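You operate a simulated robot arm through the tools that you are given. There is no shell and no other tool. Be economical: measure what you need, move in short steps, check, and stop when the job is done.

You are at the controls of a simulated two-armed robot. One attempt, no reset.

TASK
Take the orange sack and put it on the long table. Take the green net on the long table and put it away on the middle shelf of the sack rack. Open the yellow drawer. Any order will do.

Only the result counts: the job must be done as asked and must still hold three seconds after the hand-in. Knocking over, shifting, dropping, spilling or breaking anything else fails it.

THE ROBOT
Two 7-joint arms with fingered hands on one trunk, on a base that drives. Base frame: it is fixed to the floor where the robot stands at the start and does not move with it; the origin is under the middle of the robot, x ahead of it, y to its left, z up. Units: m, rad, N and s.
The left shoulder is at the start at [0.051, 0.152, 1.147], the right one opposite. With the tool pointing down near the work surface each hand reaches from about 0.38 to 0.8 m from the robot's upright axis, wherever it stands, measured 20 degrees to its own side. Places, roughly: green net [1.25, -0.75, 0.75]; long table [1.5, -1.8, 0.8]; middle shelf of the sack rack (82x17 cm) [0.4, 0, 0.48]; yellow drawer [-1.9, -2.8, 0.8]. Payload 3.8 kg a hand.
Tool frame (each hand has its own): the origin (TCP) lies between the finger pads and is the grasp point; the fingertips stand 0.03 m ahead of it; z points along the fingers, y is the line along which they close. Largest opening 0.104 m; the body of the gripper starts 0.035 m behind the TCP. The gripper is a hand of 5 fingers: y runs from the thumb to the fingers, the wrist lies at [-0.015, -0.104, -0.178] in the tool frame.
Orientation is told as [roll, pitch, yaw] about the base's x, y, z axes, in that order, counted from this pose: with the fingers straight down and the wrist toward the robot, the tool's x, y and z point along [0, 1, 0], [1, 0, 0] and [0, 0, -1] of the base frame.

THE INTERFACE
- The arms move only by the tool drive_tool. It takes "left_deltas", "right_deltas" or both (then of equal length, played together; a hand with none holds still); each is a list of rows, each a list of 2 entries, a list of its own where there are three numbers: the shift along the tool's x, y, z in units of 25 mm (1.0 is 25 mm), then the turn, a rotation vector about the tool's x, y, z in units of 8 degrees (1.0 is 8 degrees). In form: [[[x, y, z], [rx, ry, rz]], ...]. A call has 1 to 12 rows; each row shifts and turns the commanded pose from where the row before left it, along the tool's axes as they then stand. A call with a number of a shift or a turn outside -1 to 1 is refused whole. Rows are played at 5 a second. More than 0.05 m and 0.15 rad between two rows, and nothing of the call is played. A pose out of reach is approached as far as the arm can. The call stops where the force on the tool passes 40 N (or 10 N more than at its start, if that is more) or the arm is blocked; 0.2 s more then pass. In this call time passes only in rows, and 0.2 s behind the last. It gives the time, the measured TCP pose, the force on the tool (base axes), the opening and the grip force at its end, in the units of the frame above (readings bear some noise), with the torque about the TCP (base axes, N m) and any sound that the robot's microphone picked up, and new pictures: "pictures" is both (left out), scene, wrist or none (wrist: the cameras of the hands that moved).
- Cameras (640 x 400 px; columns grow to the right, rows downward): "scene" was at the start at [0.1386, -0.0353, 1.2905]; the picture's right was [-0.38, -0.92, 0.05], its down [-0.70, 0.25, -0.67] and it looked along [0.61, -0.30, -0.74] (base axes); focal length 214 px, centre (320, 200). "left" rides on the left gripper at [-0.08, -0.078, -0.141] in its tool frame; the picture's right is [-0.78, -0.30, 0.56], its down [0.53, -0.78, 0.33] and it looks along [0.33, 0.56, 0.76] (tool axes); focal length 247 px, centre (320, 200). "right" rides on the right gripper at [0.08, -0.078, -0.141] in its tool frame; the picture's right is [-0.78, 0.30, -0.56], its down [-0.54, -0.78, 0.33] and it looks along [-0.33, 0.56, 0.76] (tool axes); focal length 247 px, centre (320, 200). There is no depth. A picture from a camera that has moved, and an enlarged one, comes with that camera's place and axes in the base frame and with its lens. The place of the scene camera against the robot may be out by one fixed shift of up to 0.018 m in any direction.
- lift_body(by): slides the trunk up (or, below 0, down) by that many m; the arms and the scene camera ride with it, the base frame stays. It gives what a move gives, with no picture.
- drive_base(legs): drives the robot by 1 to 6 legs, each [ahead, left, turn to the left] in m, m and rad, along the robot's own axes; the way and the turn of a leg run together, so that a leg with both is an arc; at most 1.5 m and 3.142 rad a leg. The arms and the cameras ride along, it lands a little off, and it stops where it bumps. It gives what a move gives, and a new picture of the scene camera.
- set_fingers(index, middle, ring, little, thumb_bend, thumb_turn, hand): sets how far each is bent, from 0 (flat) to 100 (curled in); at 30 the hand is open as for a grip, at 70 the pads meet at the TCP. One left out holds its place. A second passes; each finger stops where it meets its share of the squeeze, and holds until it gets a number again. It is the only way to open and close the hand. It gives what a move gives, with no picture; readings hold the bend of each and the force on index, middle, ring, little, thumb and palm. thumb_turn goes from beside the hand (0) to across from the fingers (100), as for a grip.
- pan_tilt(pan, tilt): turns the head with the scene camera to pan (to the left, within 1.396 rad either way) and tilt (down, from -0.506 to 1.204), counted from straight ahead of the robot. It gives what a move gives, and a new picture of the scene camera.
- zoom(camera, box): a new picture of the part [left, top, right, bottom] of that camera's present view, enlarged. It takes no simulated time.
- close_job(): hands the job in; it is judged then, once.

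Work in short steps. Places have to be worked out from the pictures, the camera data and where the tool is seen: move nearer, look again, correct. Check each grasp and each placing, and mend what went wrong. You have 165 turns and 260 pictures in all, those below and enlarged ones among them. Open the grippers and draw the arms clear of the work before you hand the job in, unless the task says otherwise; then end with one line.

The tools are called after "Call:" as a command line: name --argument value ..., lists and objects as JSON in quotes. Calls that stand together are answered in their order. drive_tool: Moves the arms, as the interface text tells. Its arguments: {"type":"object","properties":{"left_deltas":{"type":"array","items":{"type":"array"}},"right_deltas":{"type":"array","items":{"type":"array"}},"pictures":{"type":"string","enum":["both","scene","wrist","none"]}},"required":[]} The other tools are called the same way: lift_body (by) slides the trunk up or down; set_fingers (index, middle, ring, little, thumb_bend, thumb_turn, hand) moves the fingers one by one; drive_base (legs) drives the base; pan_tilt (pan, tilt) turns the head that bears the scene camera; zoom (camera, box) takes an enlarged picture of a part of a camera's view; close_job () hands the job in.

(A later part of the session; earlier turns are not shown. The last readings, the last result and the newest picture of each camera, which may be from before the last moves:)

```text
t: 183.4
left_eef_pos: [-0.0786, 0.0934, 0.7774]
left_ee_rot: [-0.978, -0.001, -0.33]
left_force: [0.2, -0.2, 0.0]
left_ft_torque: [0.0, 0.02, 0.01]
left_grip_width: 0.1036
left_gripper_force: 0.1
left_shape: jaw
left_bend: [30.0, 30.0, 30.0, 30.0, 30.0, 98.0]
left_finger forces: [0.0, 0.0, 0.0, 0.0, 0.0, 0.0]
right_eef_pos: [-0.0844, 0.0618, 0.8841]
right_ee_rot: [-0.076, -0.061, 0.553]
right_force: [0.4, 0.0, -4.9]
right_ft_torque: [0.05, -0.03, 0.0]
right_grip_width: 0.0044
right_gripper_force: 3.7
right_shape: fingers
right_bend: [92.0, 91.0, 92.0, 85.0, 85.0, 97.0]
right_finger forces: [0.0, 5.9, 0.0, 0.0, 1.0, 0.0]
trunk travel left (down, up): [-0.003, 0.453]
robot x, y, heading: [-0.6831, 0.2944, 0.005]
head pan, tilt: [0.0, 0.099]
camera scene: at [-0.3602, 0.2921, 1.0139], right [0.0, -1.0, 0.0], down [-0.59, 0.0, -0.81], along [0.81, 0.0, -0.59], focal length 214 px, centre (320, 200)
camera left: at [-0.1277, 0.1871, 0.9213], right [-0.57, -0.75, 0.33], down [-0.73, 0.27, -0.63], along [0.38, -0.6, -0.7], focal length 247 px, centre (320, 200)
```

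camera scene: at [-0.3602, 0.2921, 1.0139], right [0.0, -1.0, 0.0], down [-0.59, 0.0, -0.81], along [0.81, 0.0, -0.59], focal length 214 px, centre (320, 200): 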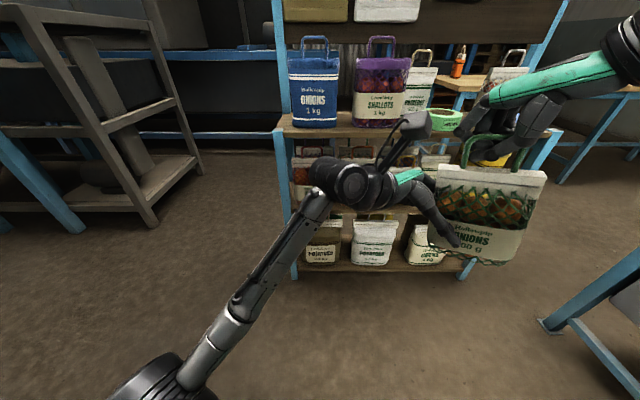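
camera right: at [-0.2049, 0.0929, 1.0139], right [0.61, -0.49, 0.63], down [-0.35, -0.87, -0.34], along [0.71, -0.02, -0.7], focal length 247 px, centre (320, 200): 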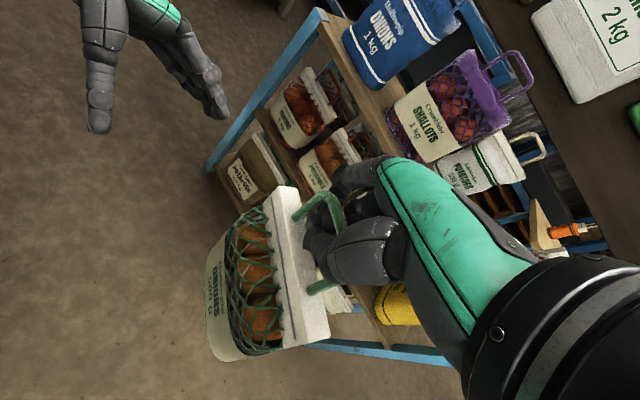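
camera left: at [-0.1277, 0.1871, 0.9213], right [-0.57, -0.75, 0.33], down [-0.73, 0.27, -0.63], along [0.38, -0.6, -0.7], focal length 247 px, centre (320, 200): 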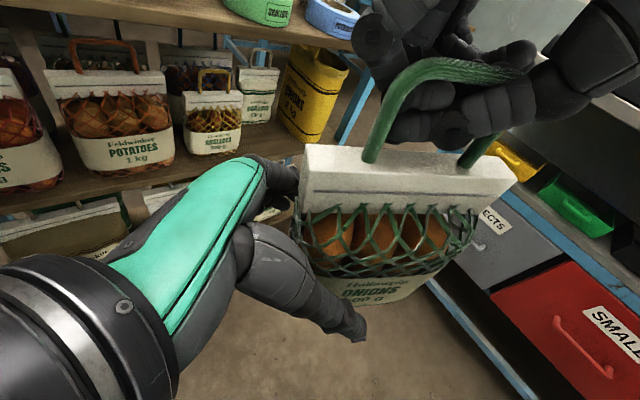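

The net is between fingers and thumb. I go 2.5 cm deeper and close.

Call:
drive_tool --left_deltas '[[[-0.3, 0, 0.5], [0, 0, 0]], [[-0.3, 0, 0.45], [0, 0, 0]]]' --pictures "none"

Call:
set_fingers --hand "left" --index 50 --middle 50 --ring 50 --little 50 --thumb_bend 50

Call:
set_fingers --hand "left" --index 75 --middle 75 --ring 75 --little 75 --thumb_bend 75

Call:
zoom --camera "left" --box '[160, 60, 560, 310]'

```text
t: 184.0
left_eef_pos: [-0.0856, 0.0666, 0.776]
left_ee_rot: [-0.975, 0.002, -0.329]
left_force: [0.4, 0.7, -0.5]
left_ft_torque: [-0.09, 0.07, 0.02]
left_grip_width: 0.1039
left_gripper_force: 0.1
left_shape: jaw
left_bend: [30.0, 30.0, 30.0, 30.0, 30.0, 98.0]
left_finger forces: [0.0, 0.0, 0.0, 0.0, 0.1, 1.7]
right_eef_pos: [-0.0848, 0.0617, 0.8835]
right_ee_rot: [-0.074, -0.063, 0.553]
right_force: [-1.2, -0.7, -4.9]
right_ft_torque: [0.06, -0.05, 0.04]
right_grip_width: 0.0044
right_gripper_force: 4.0
right_shape: fingers
right_bend: [92.0, 91.0, 92.0, 85.0, 85.0, 97.0]
right_finger forces: [0.0, 5.9, 0.0, 0.0, 1.3, 0.0]
trunk travel left (down, up): [-0.003, 0.453]
robot x, y, heading: [-0.6818, 0.2942, 0.002]
head pan, tilt: [0.0, 0.099]
```

```text
t: 185.0
left_eef_pos: [-0.0864, 0.0674, 0.7764]
left_ee_rot: [-0.975, 0.001, -0.331]
left_force: [2.2, 1.0, -0.4]
left_ft_torque: [-0.06, 0.15, -0.01]
left_grip_width: 0.0654
left_gripper_force: 10.0
left_shape: fingers
left_bend: [46.0, 50.0, 50.0, 50.0, 45.0, 97.0]
left_finger forces: [10.9, 0.0, 0.1, 0.0, 8.6, 1.1]
right_eef_pos: [-0.0841, 0.0618, 0.8842]
right_ee_rot: [-0.075, -0.059, 0.553]
right_force: [-1.6, -1.1, -3.0]
right_ft_torque: [0.07, -0.08, 0.0]
right_grip_width: 0.0043
right_gripper_force: 2.9
right_shape: fingers
right_bend: [92.0, 91.0, 92.0, 85.0, 85.0, 97.0]
right_finger forces: [0.0, 4.9, 0.1, 0.0, 1.6, 0.0]
trunk travel left (down, up): [-0.003, 0.453]
robot x, y, heading: [-0.6817, 0.2925, 0.011]
head pan, tilt: [0.0, 0.099]
```

```text
t: 186.0
left_eef_pos: [-0.0864, 0.0663, 0.7763]
left_ee_rot: [-0.977, 0.001, -0.33]
left_force: [-4.8, 2.1, 0.6]
left_ft_torque: [-0.19, -0.79, -0.15]
left_grip_width: 0.0573
left_gripper_force: 38.7
left_shape: fingers
left_bend: [55.0, 59.0, 59.0, 71.0, 48.0, 95.0]
left_finger forces: [9.6, 7.8, 8.6, 9.3, 41.2, 0.0]
right_eef_pos: [-0.0848, 0.0618, 0.8843]
right_ee_rot: [-0.075, -0.06, 0.554]
right_force: [4.8, -2.2, -1.8]
right_ft_torque: [0.07, 0.12, 0.11]
right_grip_width: 0.0045
right_gripper_force: 4.5
right_shape: fingers
right_bend: [92.0, 92.0, 92.0, 85.0, 85.0, 97.0]
right_finger forces: [0.2, 8.1, 0.1, 0.0, 0.9, 0.1]
trunk travel left (down, up): [-0.003, 0.453]
robot x, y, heading: [-0.6861, 0.2975, 0.004]
head pan, tilt: [0.0, 0.099]
```

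```text
1.60 times, centred on (360, 185) of left
camera zoom: at [-0.1364, 0.1613, 0.9207], right [-0.57, -0.75, 0.33], down [-0.73, 0.27, -0.63], along [0.38, -0.6, -0.7], focal length 395 px, centre (256, 224)
```

zoom: 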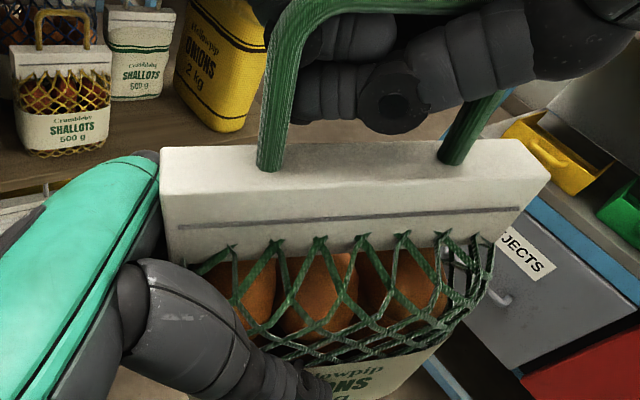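

The left hand grips firmly (39 N, all fingers). I open the right hand and lift it off the handle.

Call:
set_fingers --hand "right" --index 42 --middle 42 --ring 42 --little 42

Call:
set_fingers --hand "right" --thumb_bend 55

Call:
zoom --camera "left" --box '[160, 0, 640, 300]'

Call:
zoom --camera "right" --box '[160, 100, 480, 300]'

```text
t: 187.0
left_eef_pos: [-0.0861, 0.0677, 0.7752]
left_ee_rot: [-0.976, 0.001, -0.331]
left_force: [-1.3, -0.1, -5.2]
left_ft_torque: [0.06, -0.25, 0.01]
left_grip_width: 0.0572
left_gripper_force: 35.8
left_shape: fingers
left_bend: [55.0, 59.0, 60.0, 73.0, 49.0, 94.0]
left_finger forces: [12.9, 7.2, 7.2, 8.6, 34.8, 1.2]
right_eef_pos: [-0.0842, 0.0613, 0.8844]
right_ee_rot: [-0.075, -0.063, 0.553]
right_force: [0.7, -1.1, 0.6]
right_ft_torque: [0.0, 0.02, -0.05]
right_grip_width: 0.0033
right_gripper_force: 1.0
right_shape: fingers
right_bend: [91.0, 42.0, 42.0, 42.0, 83.0, 97.0]
right_finger forces: [1.2, 0.0, 0.1, 0.1, 0.1, 0.0]
trunk travel left (down, up): [-0.003, 0.453]
robot x, y, heading: [-0.6829, 0.2911, 0.006]
head pan, tilt: [0.0, 0.099]
```

```text
t: 188.0
left_eef_pos: [-0.0872, 0.0681, 0.7727]
left_ee_rot: [-0.972, 0.005, -0.33]
left_force: [-4.6, -3.9, -27.9]
left_ft_torque: [0.5, -0.66, 0.02]
left_grip_width: 0.0577
left_gripper_force: 34.3
left_shape: fingers
left_bend: [55.0, 60.0, 60.0, 74.0, 46.0, 96.0]
left_finger forces: [11.9, 6.7, 6.7, 12.9, 30.7, 0.1]
right_eef_pos: [-0.0842, 0.0625, 0.8841]
right_ee_rot: [-0.075, -0.065, 0.553]
right_force: [3.9, 3.7, 22.9]
right_ft_torque: [0.16, 0.07, -0.07]
right_grip_width: 0.0344
right_gripper_force: 11.4
right_shape: fingers
right_bend: [42.0, 42.0, 42.0, 42.0, 71.0, 98.0]
right_finger forces: [0.0, 0.1, 0.1, 0.0, 23.1, 0.0]
trunk travel left (down, up): [-0.003, 0.453]
robot x, y, heading: [-0.6828, 0.2921, 0.001]
head pan, tilt: [0.0, 0.099]
```

```text
1.33 times, centred on (400, 150) of left
camera zoom: at [-0.1357, 0.161, 0.919], right [-0.57, -0.75, 0.33], down [-0.73, 0.28, -0.63], along [0.38, -0.6, -0.71], focal length 329 px, centre (213, 267)
```

zoom: 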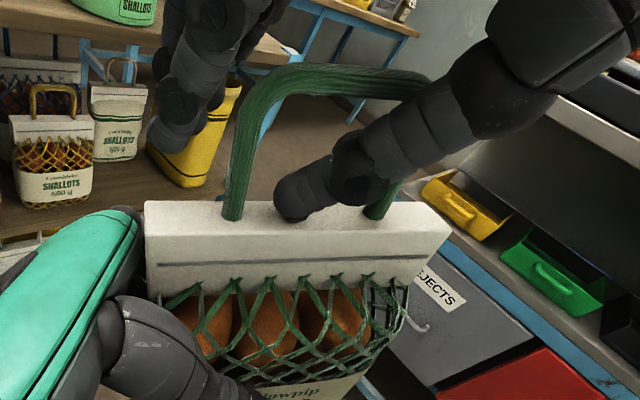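

```text
2.00 times, centred on (320, 200) of right
camera zoom: at [-0.2047, 0.0928, 1.0145], right [0.6, -0.49, 0.63], down [-0.35, -0.87, -0.34], along [0.72, -0.02, -0.7], focal length 494 px, centre (320, 200)
```

zoom: 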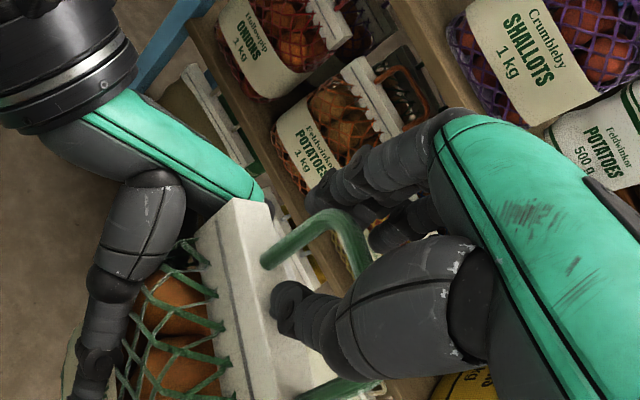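

The thumb is pressing on the header. I raise the right hand 1.2 cm, slide it 2 cm to the thumb's side, and then lift out.

Call:
drive_tool --right_deltas '[[[0, 0, -0.3], [0, 0, 0]], [[0, -0.2, -0.3], [0, 0, 0]], [[0, -0.4, 0], [0, 0, 0]], [[0, -0.3, 0], [0, 0, 0]]]' --pictures "none"

Call:
zoom --camera "left" --box '[160, 0, 640, 300]'

```text
t: 189.0
left_eef_pos: [-0.087, 0.0657, 0.7771]
left_ee_rot: [-0.977, -0.003, -0.331]
left_force: [-8.8, -3.8, -6.1]
left_ft_torque: [0.46, -1.17, 0.1]
left_grip_width: 0.0579
left_gripper_force: 35.6
left_shape: fingers
left_bend: [57.0, 61.0, 61.0, 74.0, 45.0, 95.0]
left_finger forces: [7.4, 5.7, 5.5, 19.5, 32.4, 0.1]
right_eef_pos: [-0.1047, 0.0499, 0.896]
right_ee_rot: [-0.074, -0.06, 0.554]
right_force: [9.1, 2.8, 1.4]
right_ft_torque: [0.02, -0.04, -0.2]
right_grip_width: 0.0647
right_gripper_force: 4.3
right_shape: fingers
right_bend: [34.0, 42.0, 42.0, 42.0, 55.0, 98.0]
right_finger forces: [9.2, 0.0, 0.0, 0.1, 0.0, 0.0]
trunk travel left (down, up): [-0.003, 0.453]
robot x, y, heading: [-0.6835, 0.2954, 0.006]
head pan, tilt: [0.0, 0.099]
```

```text
1.33 times, centred on (400, 150) of left
camera zoom: at [-0.1372, 0.1612, 0.9218], right [-0.57, -0.75, 0.33], down [-0.73, 0.27, -0.63], along [0.38, -0.6, -0.7], focal length 329 px, centre (213, 267)
```

zoom: 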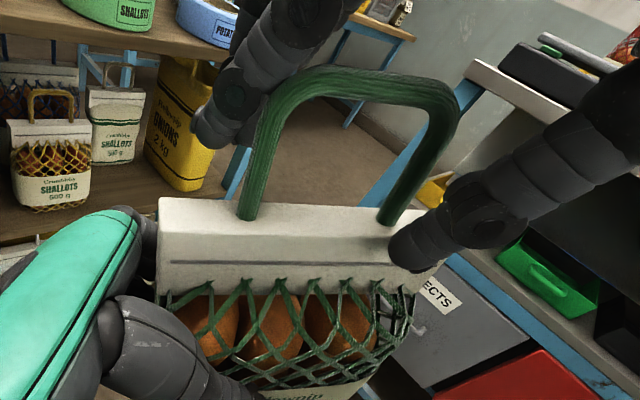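

The thumb is clear of the loop and the index just touches the bar. I ease forward 6 mm and lift straight up.

Call:
drive_tool --right_deltas '[[[0, 0.28, 0], [0, 0, 0]], [[0, 0, -0.8], [0, 0, 0]], [[0, 0, -1], [0, 0, 0]], [[0, 0, -1], [0, 0, 0]], [[0, 0, -1], [0, 0, 0]]]' --pictures "both"

Call:
zoom --camera "left" --box '[0, 0, 640, 400]'

```text
t: 190.2
left_eef_pos: [-0.0846, 0.068, 0.7762]
left_ee_rot: [-0.976, 0.0, -0.329]
left_force: [-0.5, 0.4, -5.5]
left_ft_torque: [0.1, -0.1, 0.0]
left_grip_width: 0.0578
left_gripper_force: 29.5
left_shape: fingers
left_bend: [56.0, 61.0, 62.0, 74.0, 46.0, 93.0]
left_finger forces: [11.2, 6.7, 5.3, 8.1, 26.3, 0.1]
right_eef_pos: [-0.1079, 0.0573, 0.9928]
right_ee_rot: [-0.073, -0.058, 0.554]
right_force: [0.1, 0.1, 0.3]
right_ft_torque: [-0.01, -0.01, 0.0]
right_grip_width: 0.056
right_gripper_force: 0.1
right_shape: fingers
right_bend: [42.0, 42.0, 42.0, 42.0, 55.0, 98.0]
right_finger forces: [0.0, 0.1, 0.1, 0.0, 0.0, 0.0]
trunk travel left (down, up): [-0.003, 0.453]
robot x, y, heading: [-0.6861, 0.2896, 0.005]
head pan, tilt: [0.0, 0.099]
camera scene: at [-0.3603, 0.2926, 1.0139], right [0.0, -1.0, 0.0], down [-0.59, 0.0, -0.81], along [0.81, 0.0, -0.59], focal length 214 px, centre (320, 200)
camera right: at [-0.2285, 0.0879, 1.1229], right [0.61, -0.49, 0.63], down [-0.35, -0.87, -0.34], along [0.71, -0.02, -0.7], focal length 247 px, centre (320, 200)
```

scene: 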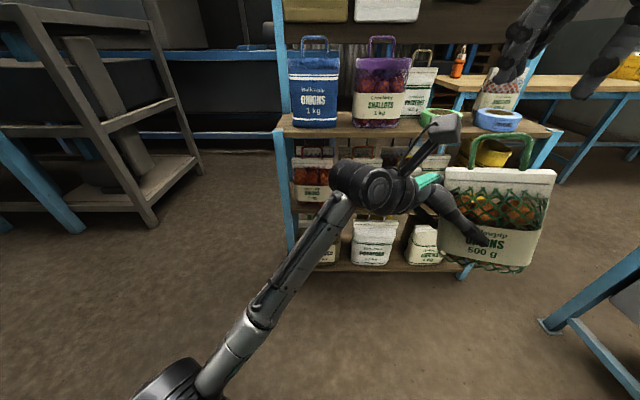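
right: 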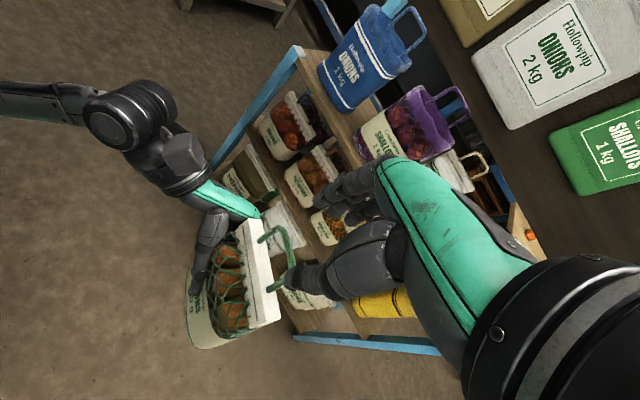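

```text
1.00 times, centred on (320, 200) of left (not enlarged: the box is as wide or as high as the picture)
camera zoom: at [-0.1363, 0.1616, 0.9207], right [-0.57, -0.75, 0.33], down [-0.73, 0.27, -0.63], along [0.38, -0.6, -0.7], focal length 247 px, centre (320, 200)
```

zoom: 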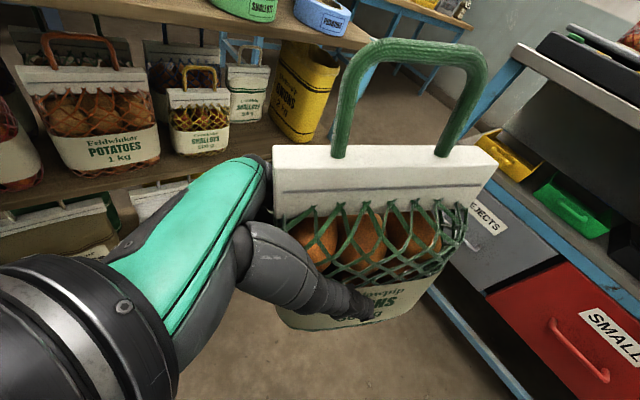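

The handover worked: the net is upright in the left hand, which carries its 5.5 N. I move the right hand up and away, and the left back to its own side.

Call:
drive_tool --right_deltas '[[[0, 0, -1], [0, 0, 0]], [[-0.5, -0.5, -0.8], [0, 0, 0]], [[-0.85, -0.52, 0], [0, 0, 0]], [[-0.85, -0.52, 0], [0, 0, 0]], [[-0.85, -0.52, 0], [0, 0, 0]], [[-0.85, -0.52, 0], [0, 0, 0.5]], [[-0.85, -0.52, 0], [0, 0, 0.5]], [[-0.85, -0.52, 0], [0, 0, 0.5]], [[-0.85, -0.52, 0], [0, 0, 0.5]], [[-0.6, -0.6, 0], [0, 0, 0.5]]]' --left_deltas '[[[0, 0, 0], [0, 0, 0]], [[0, 0, 0], [0, 0, 0]], [[0.66, -0.41, -0.98], [0, 0, 0]], [[0.66, -0.41, -0.98], [0, 0, 0]], [[0.66, -0.41, -0.98], [0, 0, 0]], [[0.66, -0.41, -0.98], [0, 0, 0]], [[0.66, -0.41, -0.98], [0, 0, 0]], [[0.66, -0.41, -0.98], [0, 0, 0]], [[0.66, -0.41, -0.98], [0, 0, 0]], [[0.66, -0.41, -0.98], [0, 0, 0]]]' --pictures "none"

Call:
drive_tool --left_deltas '[[[0, 0, 0], [-0.83, 0, -0.56]], [[0, 0, 0], [-0.83, 0, -0.56]], [[0, 0, 0], [-0.83, 0, -0.56]], [[0, 0, 0], [-0.83, 0, -0.56]], [[0, 0, 0], [-0.83, 0, -0.56]], [[0, 0, 0], [-0.83, 0, -0.56]], [[0, 0, 0], [-0.83, 0, -0.56]], [[0, 0, 0], [-0.83, 0, -0.56]], [[0, 0, 0], [-0.83, 0, -0.56]], [[0, 0, 0], [-0.83, 0, -0.56]], [[0, 0, 0], [-0.83, 0, -0.56]], [[0, 0, 0], [-0.83, 0, -0.56]]]' --pictures "both"

```text
t: 192.4
left_eef_pos: [-0.0877, 0.3186, 0.7776]
left_ee_rot: [-0.977, -0.001, -0.329]
left_force: [-0.3, 1.2, -5.4]
left_ft_torque: [0.12, -0.13, 0.01]
left_grip_width: 0.0573
left_gripper_force: 28.6
left_shape: fingers
left_bend: [55.0, 61.0, 62.0, 74.0, 47.0, 93.0]
left_finger forces: [11.4, 6.7, 5.3, 7.8, 26.3, 0.0]
right_eef_pos: [-0.1458, -0.0902, 1.0385]
right_ee_rot: [-0.049, -0.083, 0.205]
right_force: [-0.7, 0.5, -0.1]
right_ft_torque: [0.04, 0.01, -0.04]
right_grip_width: 0.0559
right_gripper_force: 0.1
right_shape: fingers
right_bend: [42.0, 42.0, 42.0, 42.0, 55.0, 98.0]
right_finger forces: [0.1, 0.0, 0.0, 0.0, 0.1, 0.1]
right hand out of reach, approached as far as the arm can: row 3, 4, 5
trunk travel left (down, up): [-0.003, 0.453]
robot x, y, heading: [-0.6878, 0.2908, 0.005]
head pan, tilt: [0.0, 0.099]
```

```text
t: 195.0
left_eef_pos: [-0.0864, 0.3269, 0.7679]
left_ee_rot: [-0.968, -0.043, 1.36]
left_force: [0.6, 0.8, -4.8]
left_ft_torque: [0.09, 0.16, -0.01]
left_grip_width: 0.0575
left_gripper_force: 28.5
left_shape: fingers
left_bend: [55.0, 61.0, 62.0, 74.0, 47.0, 93.0]
left_finger forces: [11.8, 6.7, 5.2, 7.2, 26.4, 0.0]
right_eef_pos: [-0.1444, -0.0898, 1.0371]
right_ee_rot: [-0.048, -0.082, 0.205]
right_force: [0.2, 0.2, 0.6]
right_ft_torque: [-0.01, 0.03, -0.02]
right_grip_width: 0.0561
right_gripper_force: 0.1
right_shape: fingers
right_bend: [42.0, 42.0, 42.0, 42.0, 55.0, 98.0]
right_finger forces: [0.0, 0.1, 0.0, 0.1, 0.1, 0.0]
trunk travel left (down, up): [-0.003, 0.453]
robot x, y, heading: [-0.6834, 0.293, -0.001]
head pan, tilt: [0.0, 0.099]
camera scene: at [-0.3596, 0.2928, 1.0136], right [0.01, -1.0, 0.0], down [-0.59, 0.0, -0.81], along [0.81, 0.0, -0.59], focal length 214 px, centre (320, 200)
camera left: at [-0.172, 0.2604, 0.9098], right [0.81, -0.49, 0.31], down [-0.19, -0.73, -0.66], along [0.55, 0.48, -0.68], focal length 247 px, centre (320, 200)
```

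scene: 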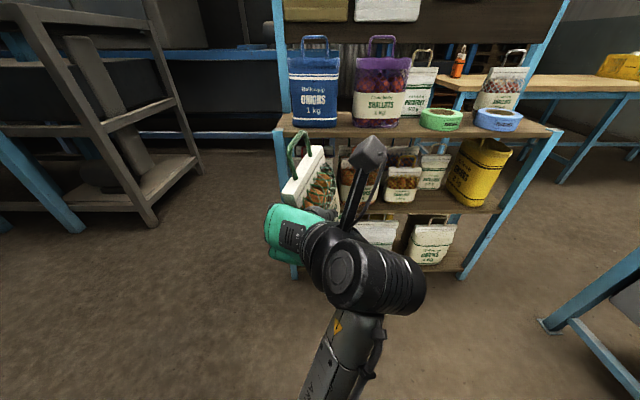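
left: 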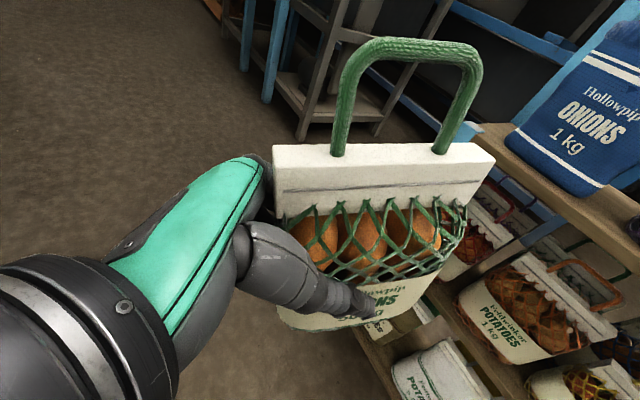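

The net now points forward, upright. I finish the yaw, tuck the right hand in a little, and slide the base right to line up with the free spot (y about -0.185).

Call:
drive_tool --left_deltas '[[[0, 0, 0], [-0.6, 0, -0.4]], [[0, 0, 0], [-0.5, 0, -0.33]], [[0, 0, 0], [0, 0, 0]], [[0, 0, 0], [0, 0, 0]]]' --right_deltas '[[[0.9, 0.8, -0.5], [0, 0, 0.7]], [[0.9, 0.8, -0.5], [0, 0, 0.7]], [[0.9, 0.8, -0.5], [0, 0, 0]], [[0.9, 0.8, -0.5], [0, 0, 0]]]' --pictures "none"

Call:
drive_base --legs '[[0, -0.51, 0]]'

Call:
zoom --camera "left" --box '[0, 0, 640, 400]'

```text
t: 196.0
left_eef_pos: [-0.0857, 0.3235, 0.7743]
left_ee_rot: [-0.979, -0.019, 1.539]
left_force: [0.3, -0.2, -6.6]
left_ft_torque: [0.03, 0.14, -0.01]
left_grip_width: 0.0575
left_gripper_force: 28.8
left_shape: fingers
left_bend: [55.0, 61.0, 62.0, 74.0, 47.0, 93.0]
left_finger forces: [12.0, 6.8, 5.1, 7.1, 26.2, 0.0]
right_eef_pos: [-0.0784, 0.0082, 1.0926]
right_ee_rot: [-0.031, -0.09, 0.007]
right_force: [1.0, 0.4, -0.7]
right_ft_torque: [-0.01, 0.0, -0.01]
right_grip_width: 0.056
right_gripper_force: 0.0
right_shape: fingers
right_bend: [42.0, 42.0, 42.0, 42.0, 55.0, 98.0]
right_finger forces: [0.0, 0.1, 0.0, 0.0, 0.0, 0.0]
trunk travel left (down, up): [-0.003, 0.453]
robot x, y, heading: [-0.6836, 0.2921, 0.004]
head pan, tilt: [0.0, 0.099]
```

```text
t: 199.0
left_eef_pos: [-0.0838, -0.1864, 0.7725]
left_ee_rot: [-0.978, -0.019, 1.538]
left_force: [-0.9, 0.0, -4.6]
left_ft_torque: [0.07, 0.12, 0.0]
left_grip_width: 0.0576
left_gripper_force: 28.4
left_shape: fingers
left_bend: [55.0, 61.0, 62.0, 74.0, 47.0, 93.0]
left_finger forces: [12.0, 6.9, 5.2, 7.1, 26.4, 0.2]
right_eef_pos: [-0.0767, -0.5009, 1.0922]
right_ee_rot: [-0.031, -0.091, 0.009]
right_force: [-0.2, 0.5, 0.6]
right_ft_torque: [0.02, 0.0, 0.03]
right_grip_width: 0.0559
right_gripper_force: 0.1
right_shape: fingers
right_bend: [42.0, 42.0, 42.0, 42.0, 55.0, 98.0]
right_finger forces: [0.1, 0.1, 0.0, 0.0, 0.0, 0.1]
trunk travel left (down, up): [-0.003, 0.453]
robot x, y, heading: [-0.6795, -0.2173, 0.005]
head pan, tilt: [0.0, 0.099]
camera scene: at [-0.3577, -0.2159, 1.0138], right [0.0, -1.0, 0.0], down [-0.59, 0.0, -0.81], along [0.81, 0.0, -0.59], focal length 214 px, centre (320, 200)
```

scene: 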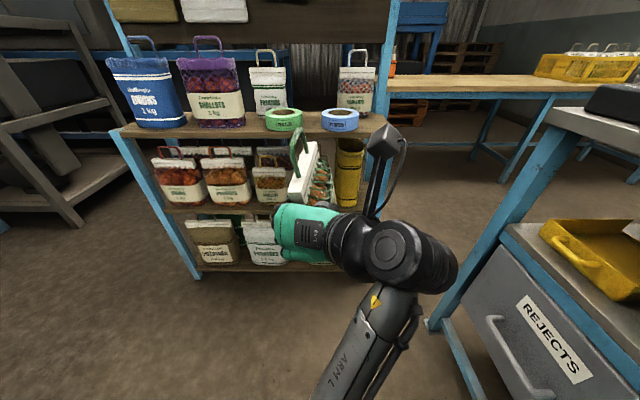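

```text
1.00 times, centred on (320, 200) of left (not enlarged: the box is as wide or as high as the picture)
camera zoom: at [-0.1587, -0.2641, 0.9165], right [0.89, -0.33, 0.33], down [-0.05, -0.76, -0.64], along [0.46, 0.55, -0.69], focal length 247 px, centre (320, 200)
```

zoom: 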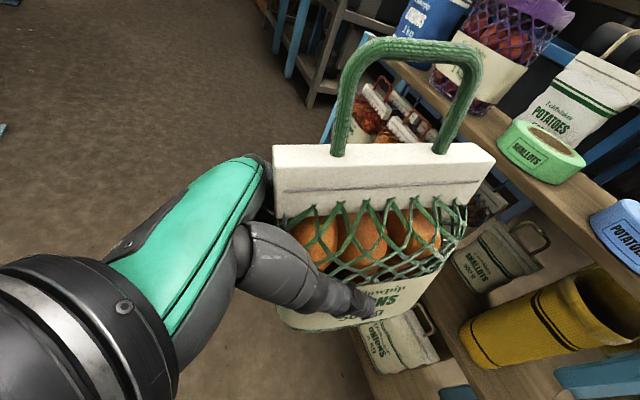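

I zoom in to check the gap from this position.

Call:
zoom --camera "scene" --box '[220, 80, 420, 205]'

Call:
zoom --camera "left" --box '[380, 150, 640, 312]'

```text
3.20 times, centred on (320, 142) of scene
camera zoom: at [-0.3577, -0.2159, 1.0138], right [0.0, -1.0, 0.0], down [-0.59, 0.0, -0.81], along [0.81, 0.0, -0.59], focal length 686 px, centre (320, 384)
```

zoom: 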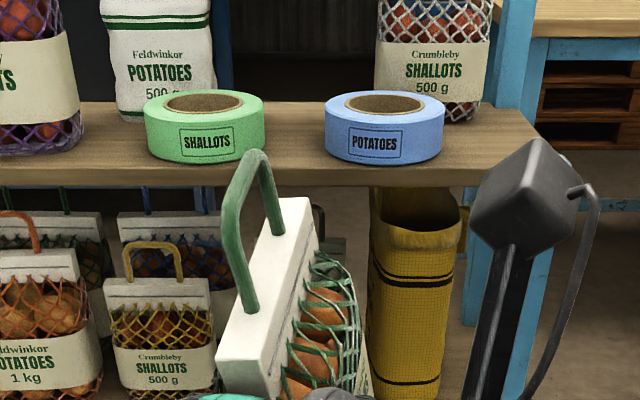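

```text
2.46 times, centred on (510, 231) of left
camera zoom: at [-0.1587, -0.2641, 0.9165], right [0.89, -0.33, 0.33], down [-0.05, -0.76, -0.64], along [0.46, 0.55, -0.69], focal length 608 px, centre (-148, 124)
```

zoom: 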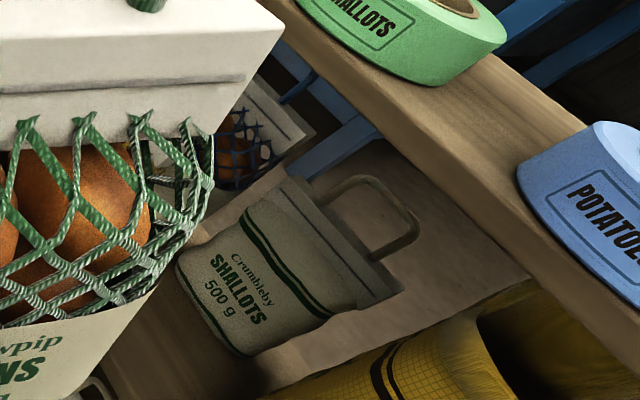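

The gap spans y -0.27 to -0.085, so the net at -0.186 is centred. I lower the left hand in front of the rack to insertion height and pull the right hand back.

Call:
drive_tool --left_deltas '[[[0.82, 0, 0.55], [0, 0, 0]], [[0.82, 0, 0.55], [0, 0, 0]], [[0.82, 0, 0.55], [0, 0, 0]], [[0.82, 0, 0.55], [0, 0, 0]], [[0.82, 0, 0.55], [0, 0, 0]], [[0.82, 0, 0.55], [0, 0, 0]], [[0.82, 0, 0.55], [0, 0, 0]]]' --right_deltas '[[[0, -1, 0], [0, 0, 0]], [[0, -1, 0], [0, 0, 0]], [[0, -1, 0], [0, 0, 0]], [[0, -1, 0], [0, 0, 0]], [[0, -0.5, 0], [0, 0, 0]], [[0, 0, 0], [0, 0, 0]], [[0, 0, 0], [0, 0, 0]]]' --pictures "scene"

Call:
zoom --camera "scene" --box '[220, 100, 420, 225]'

```text
t: 200.2
left_eef_pos: [-0.0527, -0.1738, 0.7269]
left_ee_rot: [-1.134, -0.051, 1.556]
left_force: [-0.4, -0.3, -5.7]
left_ft_torque: [0.07, 0.15, 0.01]
left_grip_width: 0.057
left_gripper_force: 28.6
left_shape: fingers
left_bend: [55.0, 61.0, 62.0, 74.0, 47.0, 93.0]
left_finger forces: [11.9, 6.9, 5.2, 7.4, 26.5, 0.1]
right_eef_pos: [-0.1852, -0.5013, 1.0818]
right_ee_rot: [-0.031, -0.091, 0.008]
right_force: [0.2, -0.6, -0.2]
right_ft_torque: [-0.02, 0.0, -0.01]
right_grip_width: 0.0562
right_gripper_force: 0.1
right_shape: fingers
right_bend: [42.0, 42.0, 42.0, 42.0, 55.0, 98.0]
right_finger forces: [0.0, 0.1, 0.1, 0.1, 0.1, 0.0]
trunk travel left (down, up): [-0.003, 0.453]
robot x, y, heading: [-0.6807, -0.2162, 0.012]
head pan, tilt: [0.0, 0.099]
stopped in row 5 (left hand): the arm was blocked; the commanded pose is now the measured one
camera scene: at [-0.3585, -0.2153, 1.0153], right [0.0, -1.0, 0.0], down [-0.59, 0.0, -0.81], along [0.81, 0.0, -0.59], focal length 214 px, centre (320, 200)
```

scene: 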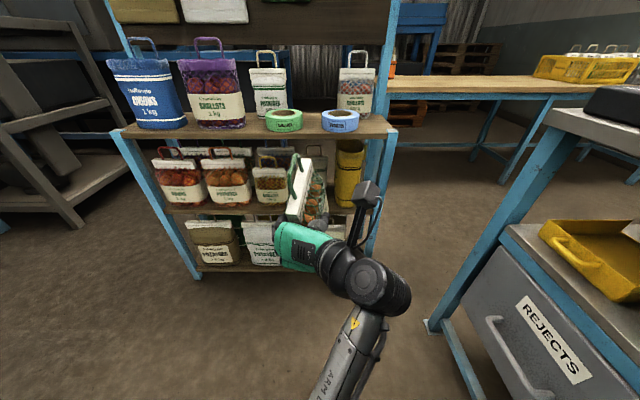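

```text
3.20 times, centred on (320, 162) of scene
camera zoom: at [-0.3585, -0.2153, 1.0153], right [0.0, -1.0, 0.0], down [-0.59, 0.0, -0.81], along [0.81, 0.0, -0.59], focal length 686 px, centre (320, 320)
```

zoom: 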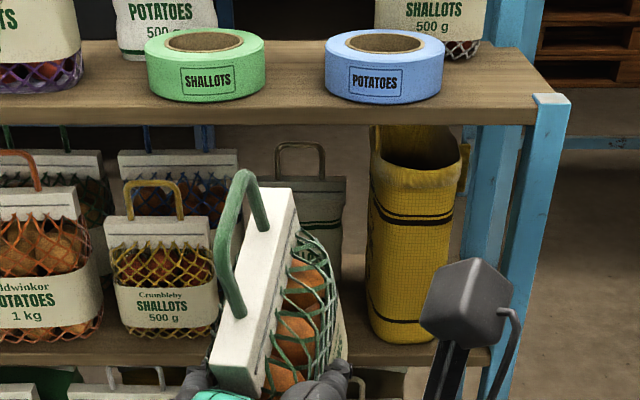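

The left forearm got blocked, probably by my own crouched trunk. I raise and restore the tilt, then shift the left hand outward to where it lowered freely before.

Call:
drive_tool --left_deltas '[[[-0.9, 0, -0.42], [0, 0.55, 0]], [[-0.9, 0, -0.45], [0, 0.55, 0]], [[0, 1, -0.5], [0, 0, 0]], [[0, 1, -0.5], [0, 0, 0]], [[0, 1, 0], [0, 0, 0]], [[0, 1, 0], [0, 0, 0]], [[0, 0.8, 0], [0, 0, 0]]]' --pictures "none"

Call:
drive_tool --left_deltas '[[[0.82, 0, 0.55], [0, 0, 0]], [[0.82, 0, 0.55], [0, 0, 0]], [[0.82, 0, 0.55], [0, 0, 0]], [[0.82, 0, 0.55], [0, 0, 0]], [[0.82, 0, 0.55], [0, 0, 0]], [[0.82, 0, 0.55], [0, 0, 0]]]' --pictures "scene"

```text
t: 201.8
left_eef_pos: [-0.0681, -0.0528, 0.8023]
left_ee_rot: [-0.996, -0.071, 1.561]
left_force: [-0.4, -0.6, -4.3]
left_ft_torque: [0.07, 0.14, 0.01]
left_grip_width: 0.0576
left_gripper_force: 27.9
left_shape: fingers
left_bend: [55.0, 61.0, 62.0, 74.0, 47.0, 93.0]
left_finger forces: [11.9, 6.7, 5.2, 6.9, 26.2, 0.0]
right_eef_pos: [-0.1839, -0.5023, 1.0798]
right_ee_rot: [-0.032, -0.088, 0.009]
right_force: [0.5, -0.8, 0.2]
right_ft_torque: [-0.02, -0.01, 0.01]
right_grip_width: 0.0558
right_gripper_force: 0.1
right_shape: fingers
right_bend: [42.0, 42.0, 42.0, 42.0, 55.0, 98.0]
right_finger forces: [0.0, 0.0, 0.1, 0.0, 0.1, 0.1]
trunk travel left (down, up): [-0.003, 0.453]
robot x, y, heading: [-0.6829, -0.2129, 0.008]
head pan, tilt: [0.0, 0.099]
```

```text
t: 202.8
left_eef_pos: [-0.0476, -0.0425, 0.7858]
left_ee_rot: [-1.154, -0.105, 1.573]
left_force: [-1.1, -0.2, -4.6]
left_ft_torque: [0.09, 0.16, 0.01]
left_grip_width: 0.0576
left_gripper_force: 28.1
left_shape: fingers
left_bend: [55.0, 61.0, 62.0, 74.0, 47.0, 93.0]
left_finger forces: [11.9, 6.7, 5.2, 6.9, 26.6, 0.0]
right_eef_pos: [-0.186, -0.5022, 1.0838]
right_ee_rot: [-0.032, -0.094, 0.01]
right_force: [-0.5, 1.0, -0.2]
right_ft_torque: [0.0, 0.0, -0.01]
right_grip_width: 0.0559
right_gripper_force: 0.1
right_shape: fingers
right_bend: [42.0, 42.0, 42.0, 42.0, 55.0, 98.0]
right_finger forces: [0.0, 0.0, 0.0, 0.1, 0.0, 0.0]
trunk travel left (down, up): [-0.003, 0.453]
robot x, y, heading: [-0.6793, -0.2154, 0.006]
head pan, tilt: [0.0, 0.099]
stopped in row 4 (left hand): the arm was blocked; the commanded pose is now the measured one
camera scene: at [-0.3589, -0.2153, 1.0161], right [0.0, -1.0, 0.0], down [-0.59, 0.0, -0.81], along [0.81, 0.0, -0.59], focal length 214 px, centre (320, 200)
```

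scene: 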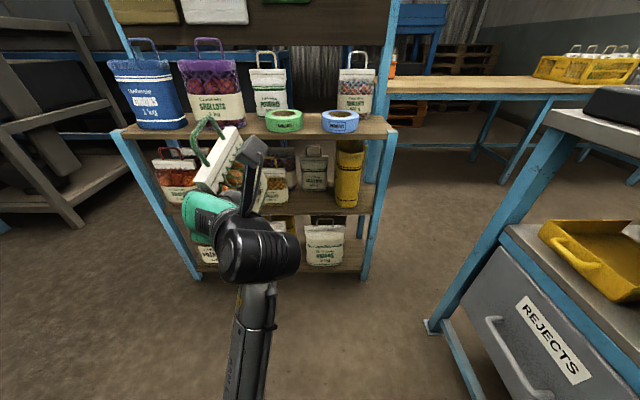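

The elbow now hangs inward against my body. I raise the hand and take it well out to the left, so the elbow swings outward, then lower again.

Call:
drive_tool --left_deltas '[[[-0.9, 0, -0.42], [0, 0.6, 0]], [[-0.9, 0, -0.42], [0, 0.6, 0]], [[-0.85, 0, -0.5], [0, 0, 0]], [[-0.85, 0, -0.5], [0, 0, 0]], [[-0.85, 0, -0.5], [0, 0, 0]], [[0, 1, 0], [0, 0, 0]], [[0, 1, 0], [0, 0, 0]], [[0, 1, 0], [0, 0, 0]], [[0, 1, 0], [0, 0, 0]], [[0, 1, 0], [0, 0, 0]], [[0, 1, 0], [0, 0, 0]], [[0, 1, 0], [0, 0, 0]]]' --pictures "scene"

```text
t: 205.3
left_eef_pos: [-0.0432, 0.1185, 0.9231]
left_ee_rot: [-0.985, -0.101, 1.57]
left_force: [-0.5, 1.4, -5.2]
left_ft_torque: [0.06, 0.15, -0.02]
left_grip_width: 0.0575
left_gripper_force: 28.4
left_shape: fingers
left_bend: [55.0, 61.0, 62.0, 74.0, 47.0, 93.0]
left_finger forces: [12.0, 6.7, 5.3, 6.7, 26.3, 0.1]
right_eef_pos: [-0.1837, -0.5011, 1.0808]
right_ee_rot: [-0.034, -0.091, 0.008]
right_force: [0.1, 1.2, -0.4]
right_ft_torque: [0.01, 0.01, -0.03]
right_grip_width: 0.0563
right_gripper_force: 0.1
right_shape: fingers
right_bend: [42.0, 42.0, 42.0, 42.0, 55.0, 98.0]
right_finger forces: [0.1, 0.1, 0.1, 0.1, 0.0, 0.0]
trunk travel left (down, up): [-0.003, 0.453]
robot x, y, heading: [-0.6783, -0.2161, 0.003]
head pan, tilt: [0.0, 0.099]
camera scene: at [-0.3577, -0.2148, 1.0138], right [0.0, -1.0, 0.0], down [-0.59, 0.0, -0.81], along [0.81, 0.0, -0.59], focal length 214 px, centre (320, 200)
```

scene: 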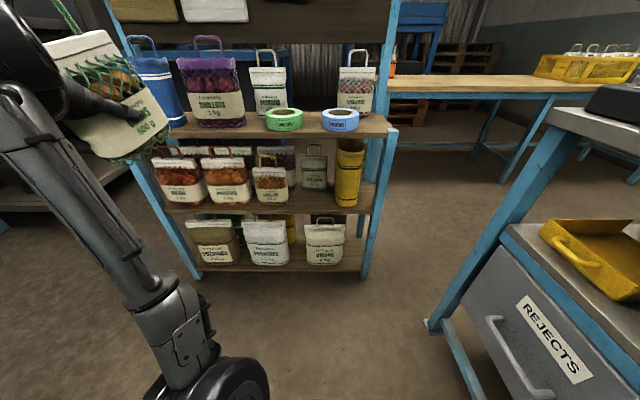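

I undo the yaw here, where the elbow can move out, and then redo it further left.

Call:
drive_tool --left_deltas '[[[0, 0.4, 0], [0.83, 0, 0.56]], [[0, 0.4, 0], [0.83, 0, 0.56]], [[0, 0, 0], [0.83, 0, 0.56]], [[0, 0, 0], [0.83, 0, 0.56]], [[0, 0, 0], [0.83, 0, 0.56]], [[0, 0, 0], [0.83, 0, 0.56]], [[0, 0, 0], [0.83, 0, 0.56]], [[0, 0, 0], [0.83, 0, 0.56]], [[0, 0, 0], [0.83, 0, 0.56]], [[0, 0, 0], [0.83, 0, 0.56]], [[0, 0, 0], [0.83, 0, 0.56]]]' --pictures "scene"

```text
t: 207.8
left_eef_pos: [-0.0423, 0.1395, 0.925]
left_ee_rot: [-0.876, -0.011, 0.031]
left_force: [0.7, 0.6, -4.5]
left_ft_torque: [0.17, -0.05, 0.0]
left_grip_width: 0.0572
left_gripper_force: 27.8
left_shape: fingers
left_bend: [55.0, 61.0, 62.0, 74.0, 47.0, 93.0]
left_finger forces: [12.0, 6.4, 5.2, 6.7, 25.3, 0.0]
right_eef_pos: [-0.1852, -0.5012, 1.0816]
right_ee_rot: [-0.033, -0.088, 0.008]
right_force: [0.2, 0.7, 0.0]
right_ft_torque: [-0.03, 0.02, -0.01]
right_grip_width: 0.0559
right_gripper_force: 0.1
right_shape: fingers
right_bend: [42.0, 42.0, 42.0, 42.0, 55.0, 98.0]
right_finger forces: [0.0, 0.0, 0.0, 0.0, 0.1, 0.0]
trunk travel left (down, up): [-0.003, 0.453]
robot x, y, heading: [-0.679, -0.2146, 0.008]
head pan, tilt: [0.0, 0.099]
camera scene: at [-0.3578, -0.2148, 1.0139], right [0.0, -1.0, 0.0], down [-0.59, 0.0, -0.81], along [0.81, 0.0, -0.59], focal length 214 px, centre (320, 200)
```

scene: 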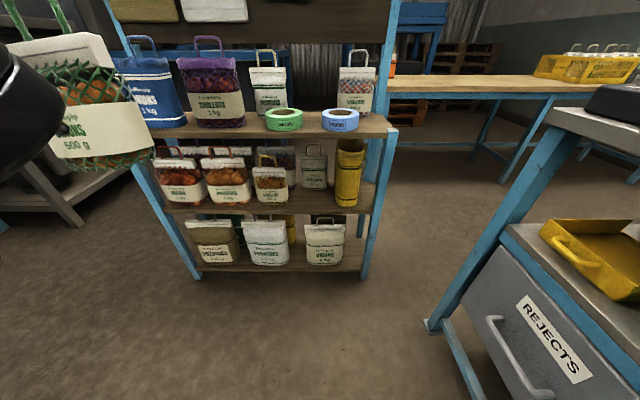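

The elbow is out again. I lower first with this yaw, then rotate to point forward at low height.

Call:
drive_tool --left_deltas '[[[0.8, 0, 0.6], [0, -0.72, 0]], [[0.83, 0, 0.56], [0, 0, 0]], [[0.83, 0, 0.56], [0, 0, 0]], [[0.83, 0, 0.56], [0, 0, 0]], [[0.83, 0, 0.56], [0, 0, 0]], [[0.83, 0, 0.56], [0, 0, 0]], [[0.83, 0, 0.56], [0, 0, 0]], [[0.83, 0, 0.56], [0, 0, 0]], [[0.83, 0, 0.56], [0, 0, 0]], [[0.83, 0, 0.56], [0, 0, 0]], [[0.83, 0, 0.56], [0, 0, 0]], [[0.83, 0, 0.56], [0, 0, 0]]]' --pictures "none"

Call:
drive_tool --left_deltas '[[[0, 0, 0], [-0.83, 0, -0.56]], [[0, 0, 0], [-0.83, 0, -0.56]], [[0, 0, 0], [-0.83, 0, -0.56]], [[0, 0, 0], [-0.83, 0, -0.56]], [[0, 0, 0], [-0.83, 0, -0.56]], [[0, 0, 0], [-0.83, 0, -0.56]], [[0, 0, 0], [-0.83, 0, -0.56]], [[0, 0, 0], [-0.83, 0, -0.56]], [[0, 0, 0], [-0.83, 0, -0.56]], [[0, 0, 0], [-0.83, 0, -0.56]]]' --pictures "scene"

```text
t: 210.3
left_eef_pos: [-0.0376, 0.1407, 0.6239]
left_ee_rot: [-0.978, -0.011, 0.03]
left_force: [0.4, 0.0, -5.5]
left_ft_torque: [0.15, -0.05, -0.02]
left_grip_width: 0.057
left_gripper_force: 28.2
left_shape: fingers
left_bend: [55.0, 61.0, 62.0, 74.0, 47.0, 93.0]
left_finger forces: [11.9, 6.6, 5.1, 6.6, 25.3, 0.1]
right_eef_pos: [-0.184, -0.5021, 1.0808]
right_ee_rot: [-0.034, -0.089, 0.011]
right_force: [-1.0, 0.0, 0.8]
right_ft_torque: [0.01, 0.0, 0.03]
right_grip_width: 0.0559
right_gripper_force: 0.1
right_shape: fingers
right_bend: [42.0, 42.0, 42.0, 42.0, 55.0, 98.0]
right_finger forces: [0.0, 0.1, 0.0, 0.0, 0.1, 0.0]
trunk travel left (down, up): [-0.003, 0.453]
robot x, y, heading: [-0.681, -0.213, 0.004]
head pan, tilt: [0.0, 0.099]
```

```text
t: 212.8
left_eef_pos: [-0.0146, 0.1406, 0.6743]
left_ee_rot: [-1.085, -0.023, 1.432]
left_force: [-0.2, 0.3, -5.7]
left_ft_torque: [0.09, 0.12, -0.01]
left_grip_width: 0.0568
left_gripper_force: 28.0
left_shape: fingers
left_bend: [55.0, 61.0, 62.0, 74.0, 47.0, 93.0]
left_finger forces: [12.3, 6.3, 5.0, 7.4, 25.5, 0.1]
right_eef_pos: [-0.1816, -0.502, 1.0774]
right_ee_rot: [-0.035, -0.086, 0.01]
right_force: [-0.1, 0.0, -0.2]
right_ft_torque: [0.0, -0.01, 0.01]
right_grip_width: 0.0559
right_gripper_force: 0.1
right_shape: fingers
right_bend: [42.0, 42.0, 42.0, 42.0, 55.0, 98.0]
right_finger forces: [0.0, 0.0, 0.1, 0.0, 0.0, 0.0]
trunk travel left (down, up): [-0.003, 0.453]
robot x, y, heading: [-0.6797, -0.2133, 0.004]
head pan, tilt: [0.0, 0.099]
stopped in row 10 (left hand): the arm was blocked; the commanded pose is now the measured one
camera scene: at [-0.356, -0.2151, 1.0112], right [0.0, -1.0, 0.0], down [-0.59, 0.0, -0.8], along [0.8, 0.0, -0.59], focal length 214 px, centre (320, 200)
```

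scene: 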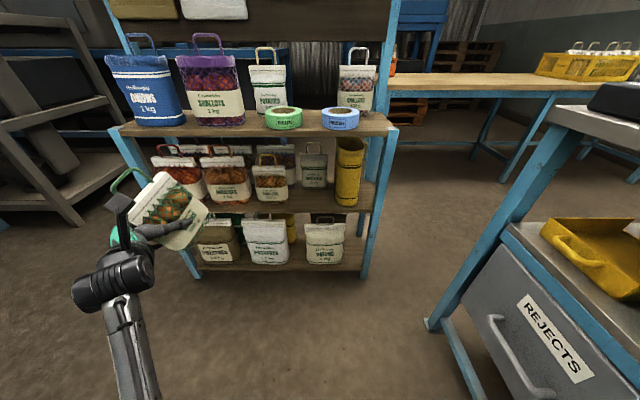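

The hand nearly made it before being blocked. From this outward-elbow state, I raise a bit, restore tilt and yaw, and shift toward the pose that worked before (0.67 ahead, 0.16 left).

Call:
drive_tool --left_deltas '[[[-0.9, 0, -0.45], [0, 0.4, 0]], [[-0.9, 0, -0.45], [0, 0.4, 0]], [[-0.85, 0, -0.5], [0, 0, 0]], [[-0.85, 0, -0.5], [0, 0, 0]], [[-0.85, 0, -0.5], [-0.4, 0, -0.27]], [[-0.85, 0, -0.5], [-0.3, 0, -0.2]], [[0, -1, 0.3], [0, 0, 0]], [[0, -1, 0.3], [0, 0, 0]], [[0, -1, 0], [0, 0, 0]], [[0, -1, 0], [0, 0, 0]]]' --pictures "scene"

```text
t: 214.9
left_eef_pos: [0.0019, 0.0342, 0.8141]
left_ee_rot: [-0.98, -0.024, 1.549]
left_force: [0.1, 0.3, -5.7]
left_ft_torque: [0.08, 0.16, 0.01]
left_grip_width: 0.0569
left_gripper_force: 27.7
left_shape: fingers
left_bend: [55.0, 61.0, 62.0, 74.0, 47.0, 93.0]
left_finger forces: [12.3, 6.2, 5.0, 6.8, 25.3, 0.1]
right_eef_pos: [-0.1838, -0.5013, 1.0803]
right_ee_rot: [-0.032, -0.088, 0.008]
right_force: [-0.5, 0.6, -0.2]
right_ft_torque: [0.0, 0.0, -0.02]
right_grip_width: 0.0559
right_gripper_force: 0.1
right_shape: fingers
right_bend: [42.0, 42.0, 42.0, 42.0, 55.0, 98.0]
right_finger forces: [0.0, 0.0, 0.0, 0.1, 0.0, 0.1]
trunk travel left (down, up): [-0.003, 0.453]
robot x, y, heading: [-0.682, -0.2172, 0.004]
head pan, tilt: [0.0, 0.099]
camera scene: at [-0.3576, -0.2155, 1.0138], right [0.0, -1.0, 0.0], down [-0.59, 0.0, -0.81], along [0.81, 0.0, -0.59], focal length 214 px, centre (320, 200)
```

scene: 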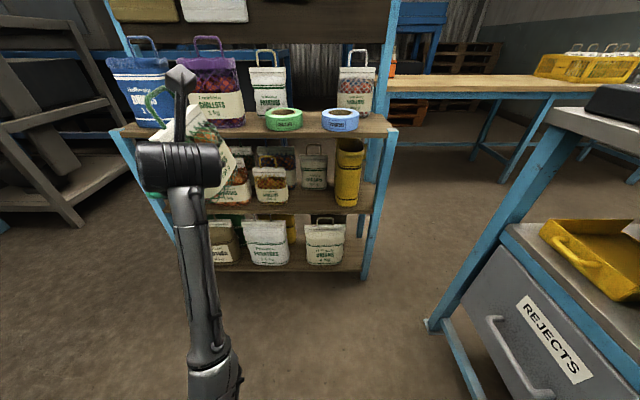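

I try lowering from here in the proven position.

Call:
drive_tool --left_deltas '[[[0.83, 0, 0.56], [0, 0, 0]], [[0.83, 0, 0.56], [0, 0, 0]], [[0.83, 0, 0.56], [0, 0, 0]], [[0.83, 0, 0.56], [0, 0, 0]], [[0.83, 0, 0.56], [0, 0, 0]], [[0.83, 0, 0.56], [0, 0, 0]], [[0.83, 0, 0.56], [0, 0, 0]], [[0.83, 0, 0.56], [0, 0, 0]]]' --pictures "none"

Call:
pan_tilt --pan 0.2 --tilt 1.0

```text
t: 216.9
left_eef_pos: [0.0144, 0.0507, 0.6396]
left_ee_rot: [-1.023, -0.056, 1.557]
left_force: [-0.1, 0.3, -5.3]
left_ft_torque: [0.06, 0.15, 0.01]
left_grip_width: 0.0571
left_gripper_force: 27.9
left_shape: fingers
left_bend: [55.0, 61.0, 62.0, 74.0, 47.0, 93.0]
left_finger forces: [12.1, 6.3, 4.9, 6.7, 25.3, 0.1]
right_eef_pos: [-0.1846, -0.5022, 1.0813]
right_ee_rot: [-0.032, -0.087, 0.009]
right_force: [0.2, 0.2, -0.3]
right_ft_torque: [-0.02, 0.0, 0.01]
right_grip_width: 0.0559
right_gripper_force: 0.0
right_shape: fingers
right_bend: [42.0, 42.0, 42.0, 42.0, 55.0, 98.0]
right_finger forces: [0.0, 0.0, 0.0, 0.1, 0.0, 0.0]
trunk travel left (down, up): [-0.003, 0.453]
robot x, y, heading: [-0.6814, -0.2162, 0.0]
head pan, tilt: [0.0, 0.099]
stopped in row 8 (left hand): the arm was blocked; the commanded pose is now the measured one
```

```text
t: 218.2
left_eef_pos: [0.0143, 0.0512, 0.6407]
left_ee_rot: [-1.028, -0.057, 1.556]
left_force: [0.1, -0.6, -5.5]
left_ft_torque: [0.08, 0.17, -0.01]
left_grip_width: 0.0566
left_gripper_force: 27.4
left_shape: fingers
left_bend: [55.0, 61.0, 62.0, 74.0, 47.0, 93.0]
left_finger forces: [12.1, 6.3, 5.0, 6.7, 25.3, 0.0]
right_eef_pos: [-0.1839, -0.5012, 1.0816]
right_ee_rot: [-0.034, -0.089, 0.008]
right_force: [0.3, 0.6, -0.7]
right_ft_torque: [0.02, 0.01, -0.02]
right_grip_width: 0.056
right_gripper_force: 0.2
right_shape: fingers
right_bend: [42.0, 42.0, 42.0, 42.0, 55.0, 98.0]
right_finger forces: [0.0, 0.1, 0.1, 0.0, 0.0, 0.0]
trunk travel left (down, up): [-0.003, 0.453]
robot x, y, heading: [-0.6813, -0.2161, 0.004]
head pan, tilt: [0.201, 1.0]
camera scene: at [-0.4179, -0.2016, 0.9586], right [0.18, -0.98, -0.1], down [-0.98, -0.17, -0.05], along [0.03, 0.11, -0.99], focal length 214 px, centre (320, 200)
```

scene: 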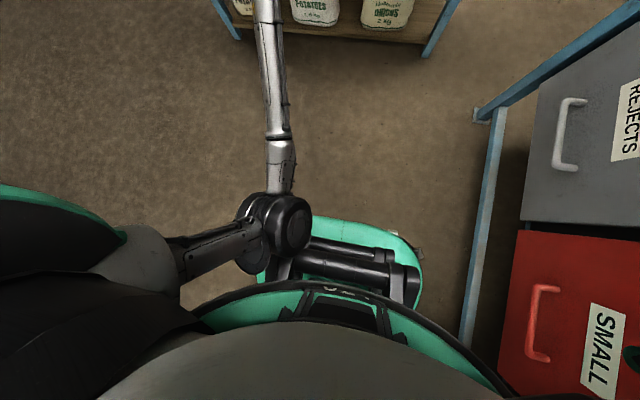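

The view shows my left elbow resting on the base's lift linkage. Extending the arm further forward will raise the elbow, so I go up slightly, forward 12 cm, then down.

Call:
drive_tool --left_deltas '[[[-0.83, 0, -0.56], [0, 0.35, 0]], [[-0.83, 0, -0.56], [0, 0, 0]], [[-0.56, 0, 0.83], [0, 0, 0]], [[-0.56, 0, 0.83], [0, 0, 0]], [[-0.56, 0, 0.83], [0, 0, 0]], [[-0.56, 0, 0.83], [0, 0, 0]], [[-0.56, 0, 0.83], [0, 0, 0]], [[0.83, 0, 0.56], [0, 0, 0]], [[0.83, 0, 0.56], [0, 0, 0]], [[0.83, 0, 0.56], [0, 0, 0]], [[0.83, 0, 0.56], [0, 0, 0]]]' --pictures "scene"

```text
t: 220.6
left_eef_pos: [0.137, 0.0508, 0.5882]
left_ee_rot: [-0.975, -0.054, 1.557]
left_force: [0.2, -0.5, -4.4]
left_ft_torque: [0.07, 0.14, -0.01]
left_grip_width: 0.0568
left_gripper_force: 27.2
left_shape: fingers
left_bend: [55.0, 61.0, 62.0, 74.0, 47.0, 93.0]
left_finger forces: [11.8, 6.4, 5.0, 6.6, 25.0, 0.0]
right_eef_pos: [-0.1834, -0.5009, 1.0805]
right_ee_rot: [-0.032, -0.088, 0.008]
right_force: [0.2, 0.1, -0.4]
right_ft_torque: [0.0, 0.0, 0.0]
right_grip_width: 0.056
right_gripper_force: 0.1
right_shape: fingers
right_bend: [42.0, 42.0, 42.0, 42.0, 55.0, 98.0]
right_finger forces: [0.0, 0.0, 0.0, 0.0, 0.0, 0.0]
trunk travel left (down, up): [-0.003, 0.453]
robot x, y, heading: [-0.6799, -0.2187, 0.005]
head pan, tilt: [0.201, 1.0]
camera scene: at [-0.4173, -0.2014, 0.9583], right [0.18, -0.98, -0.1], down [-0.98, -0.17, -0.05], along [0.03, 0.11, -0.99], focal length 214 px, centre (320, 200)
```

scene: 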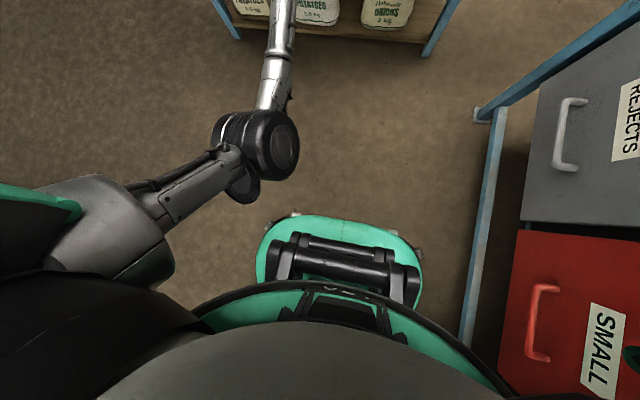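

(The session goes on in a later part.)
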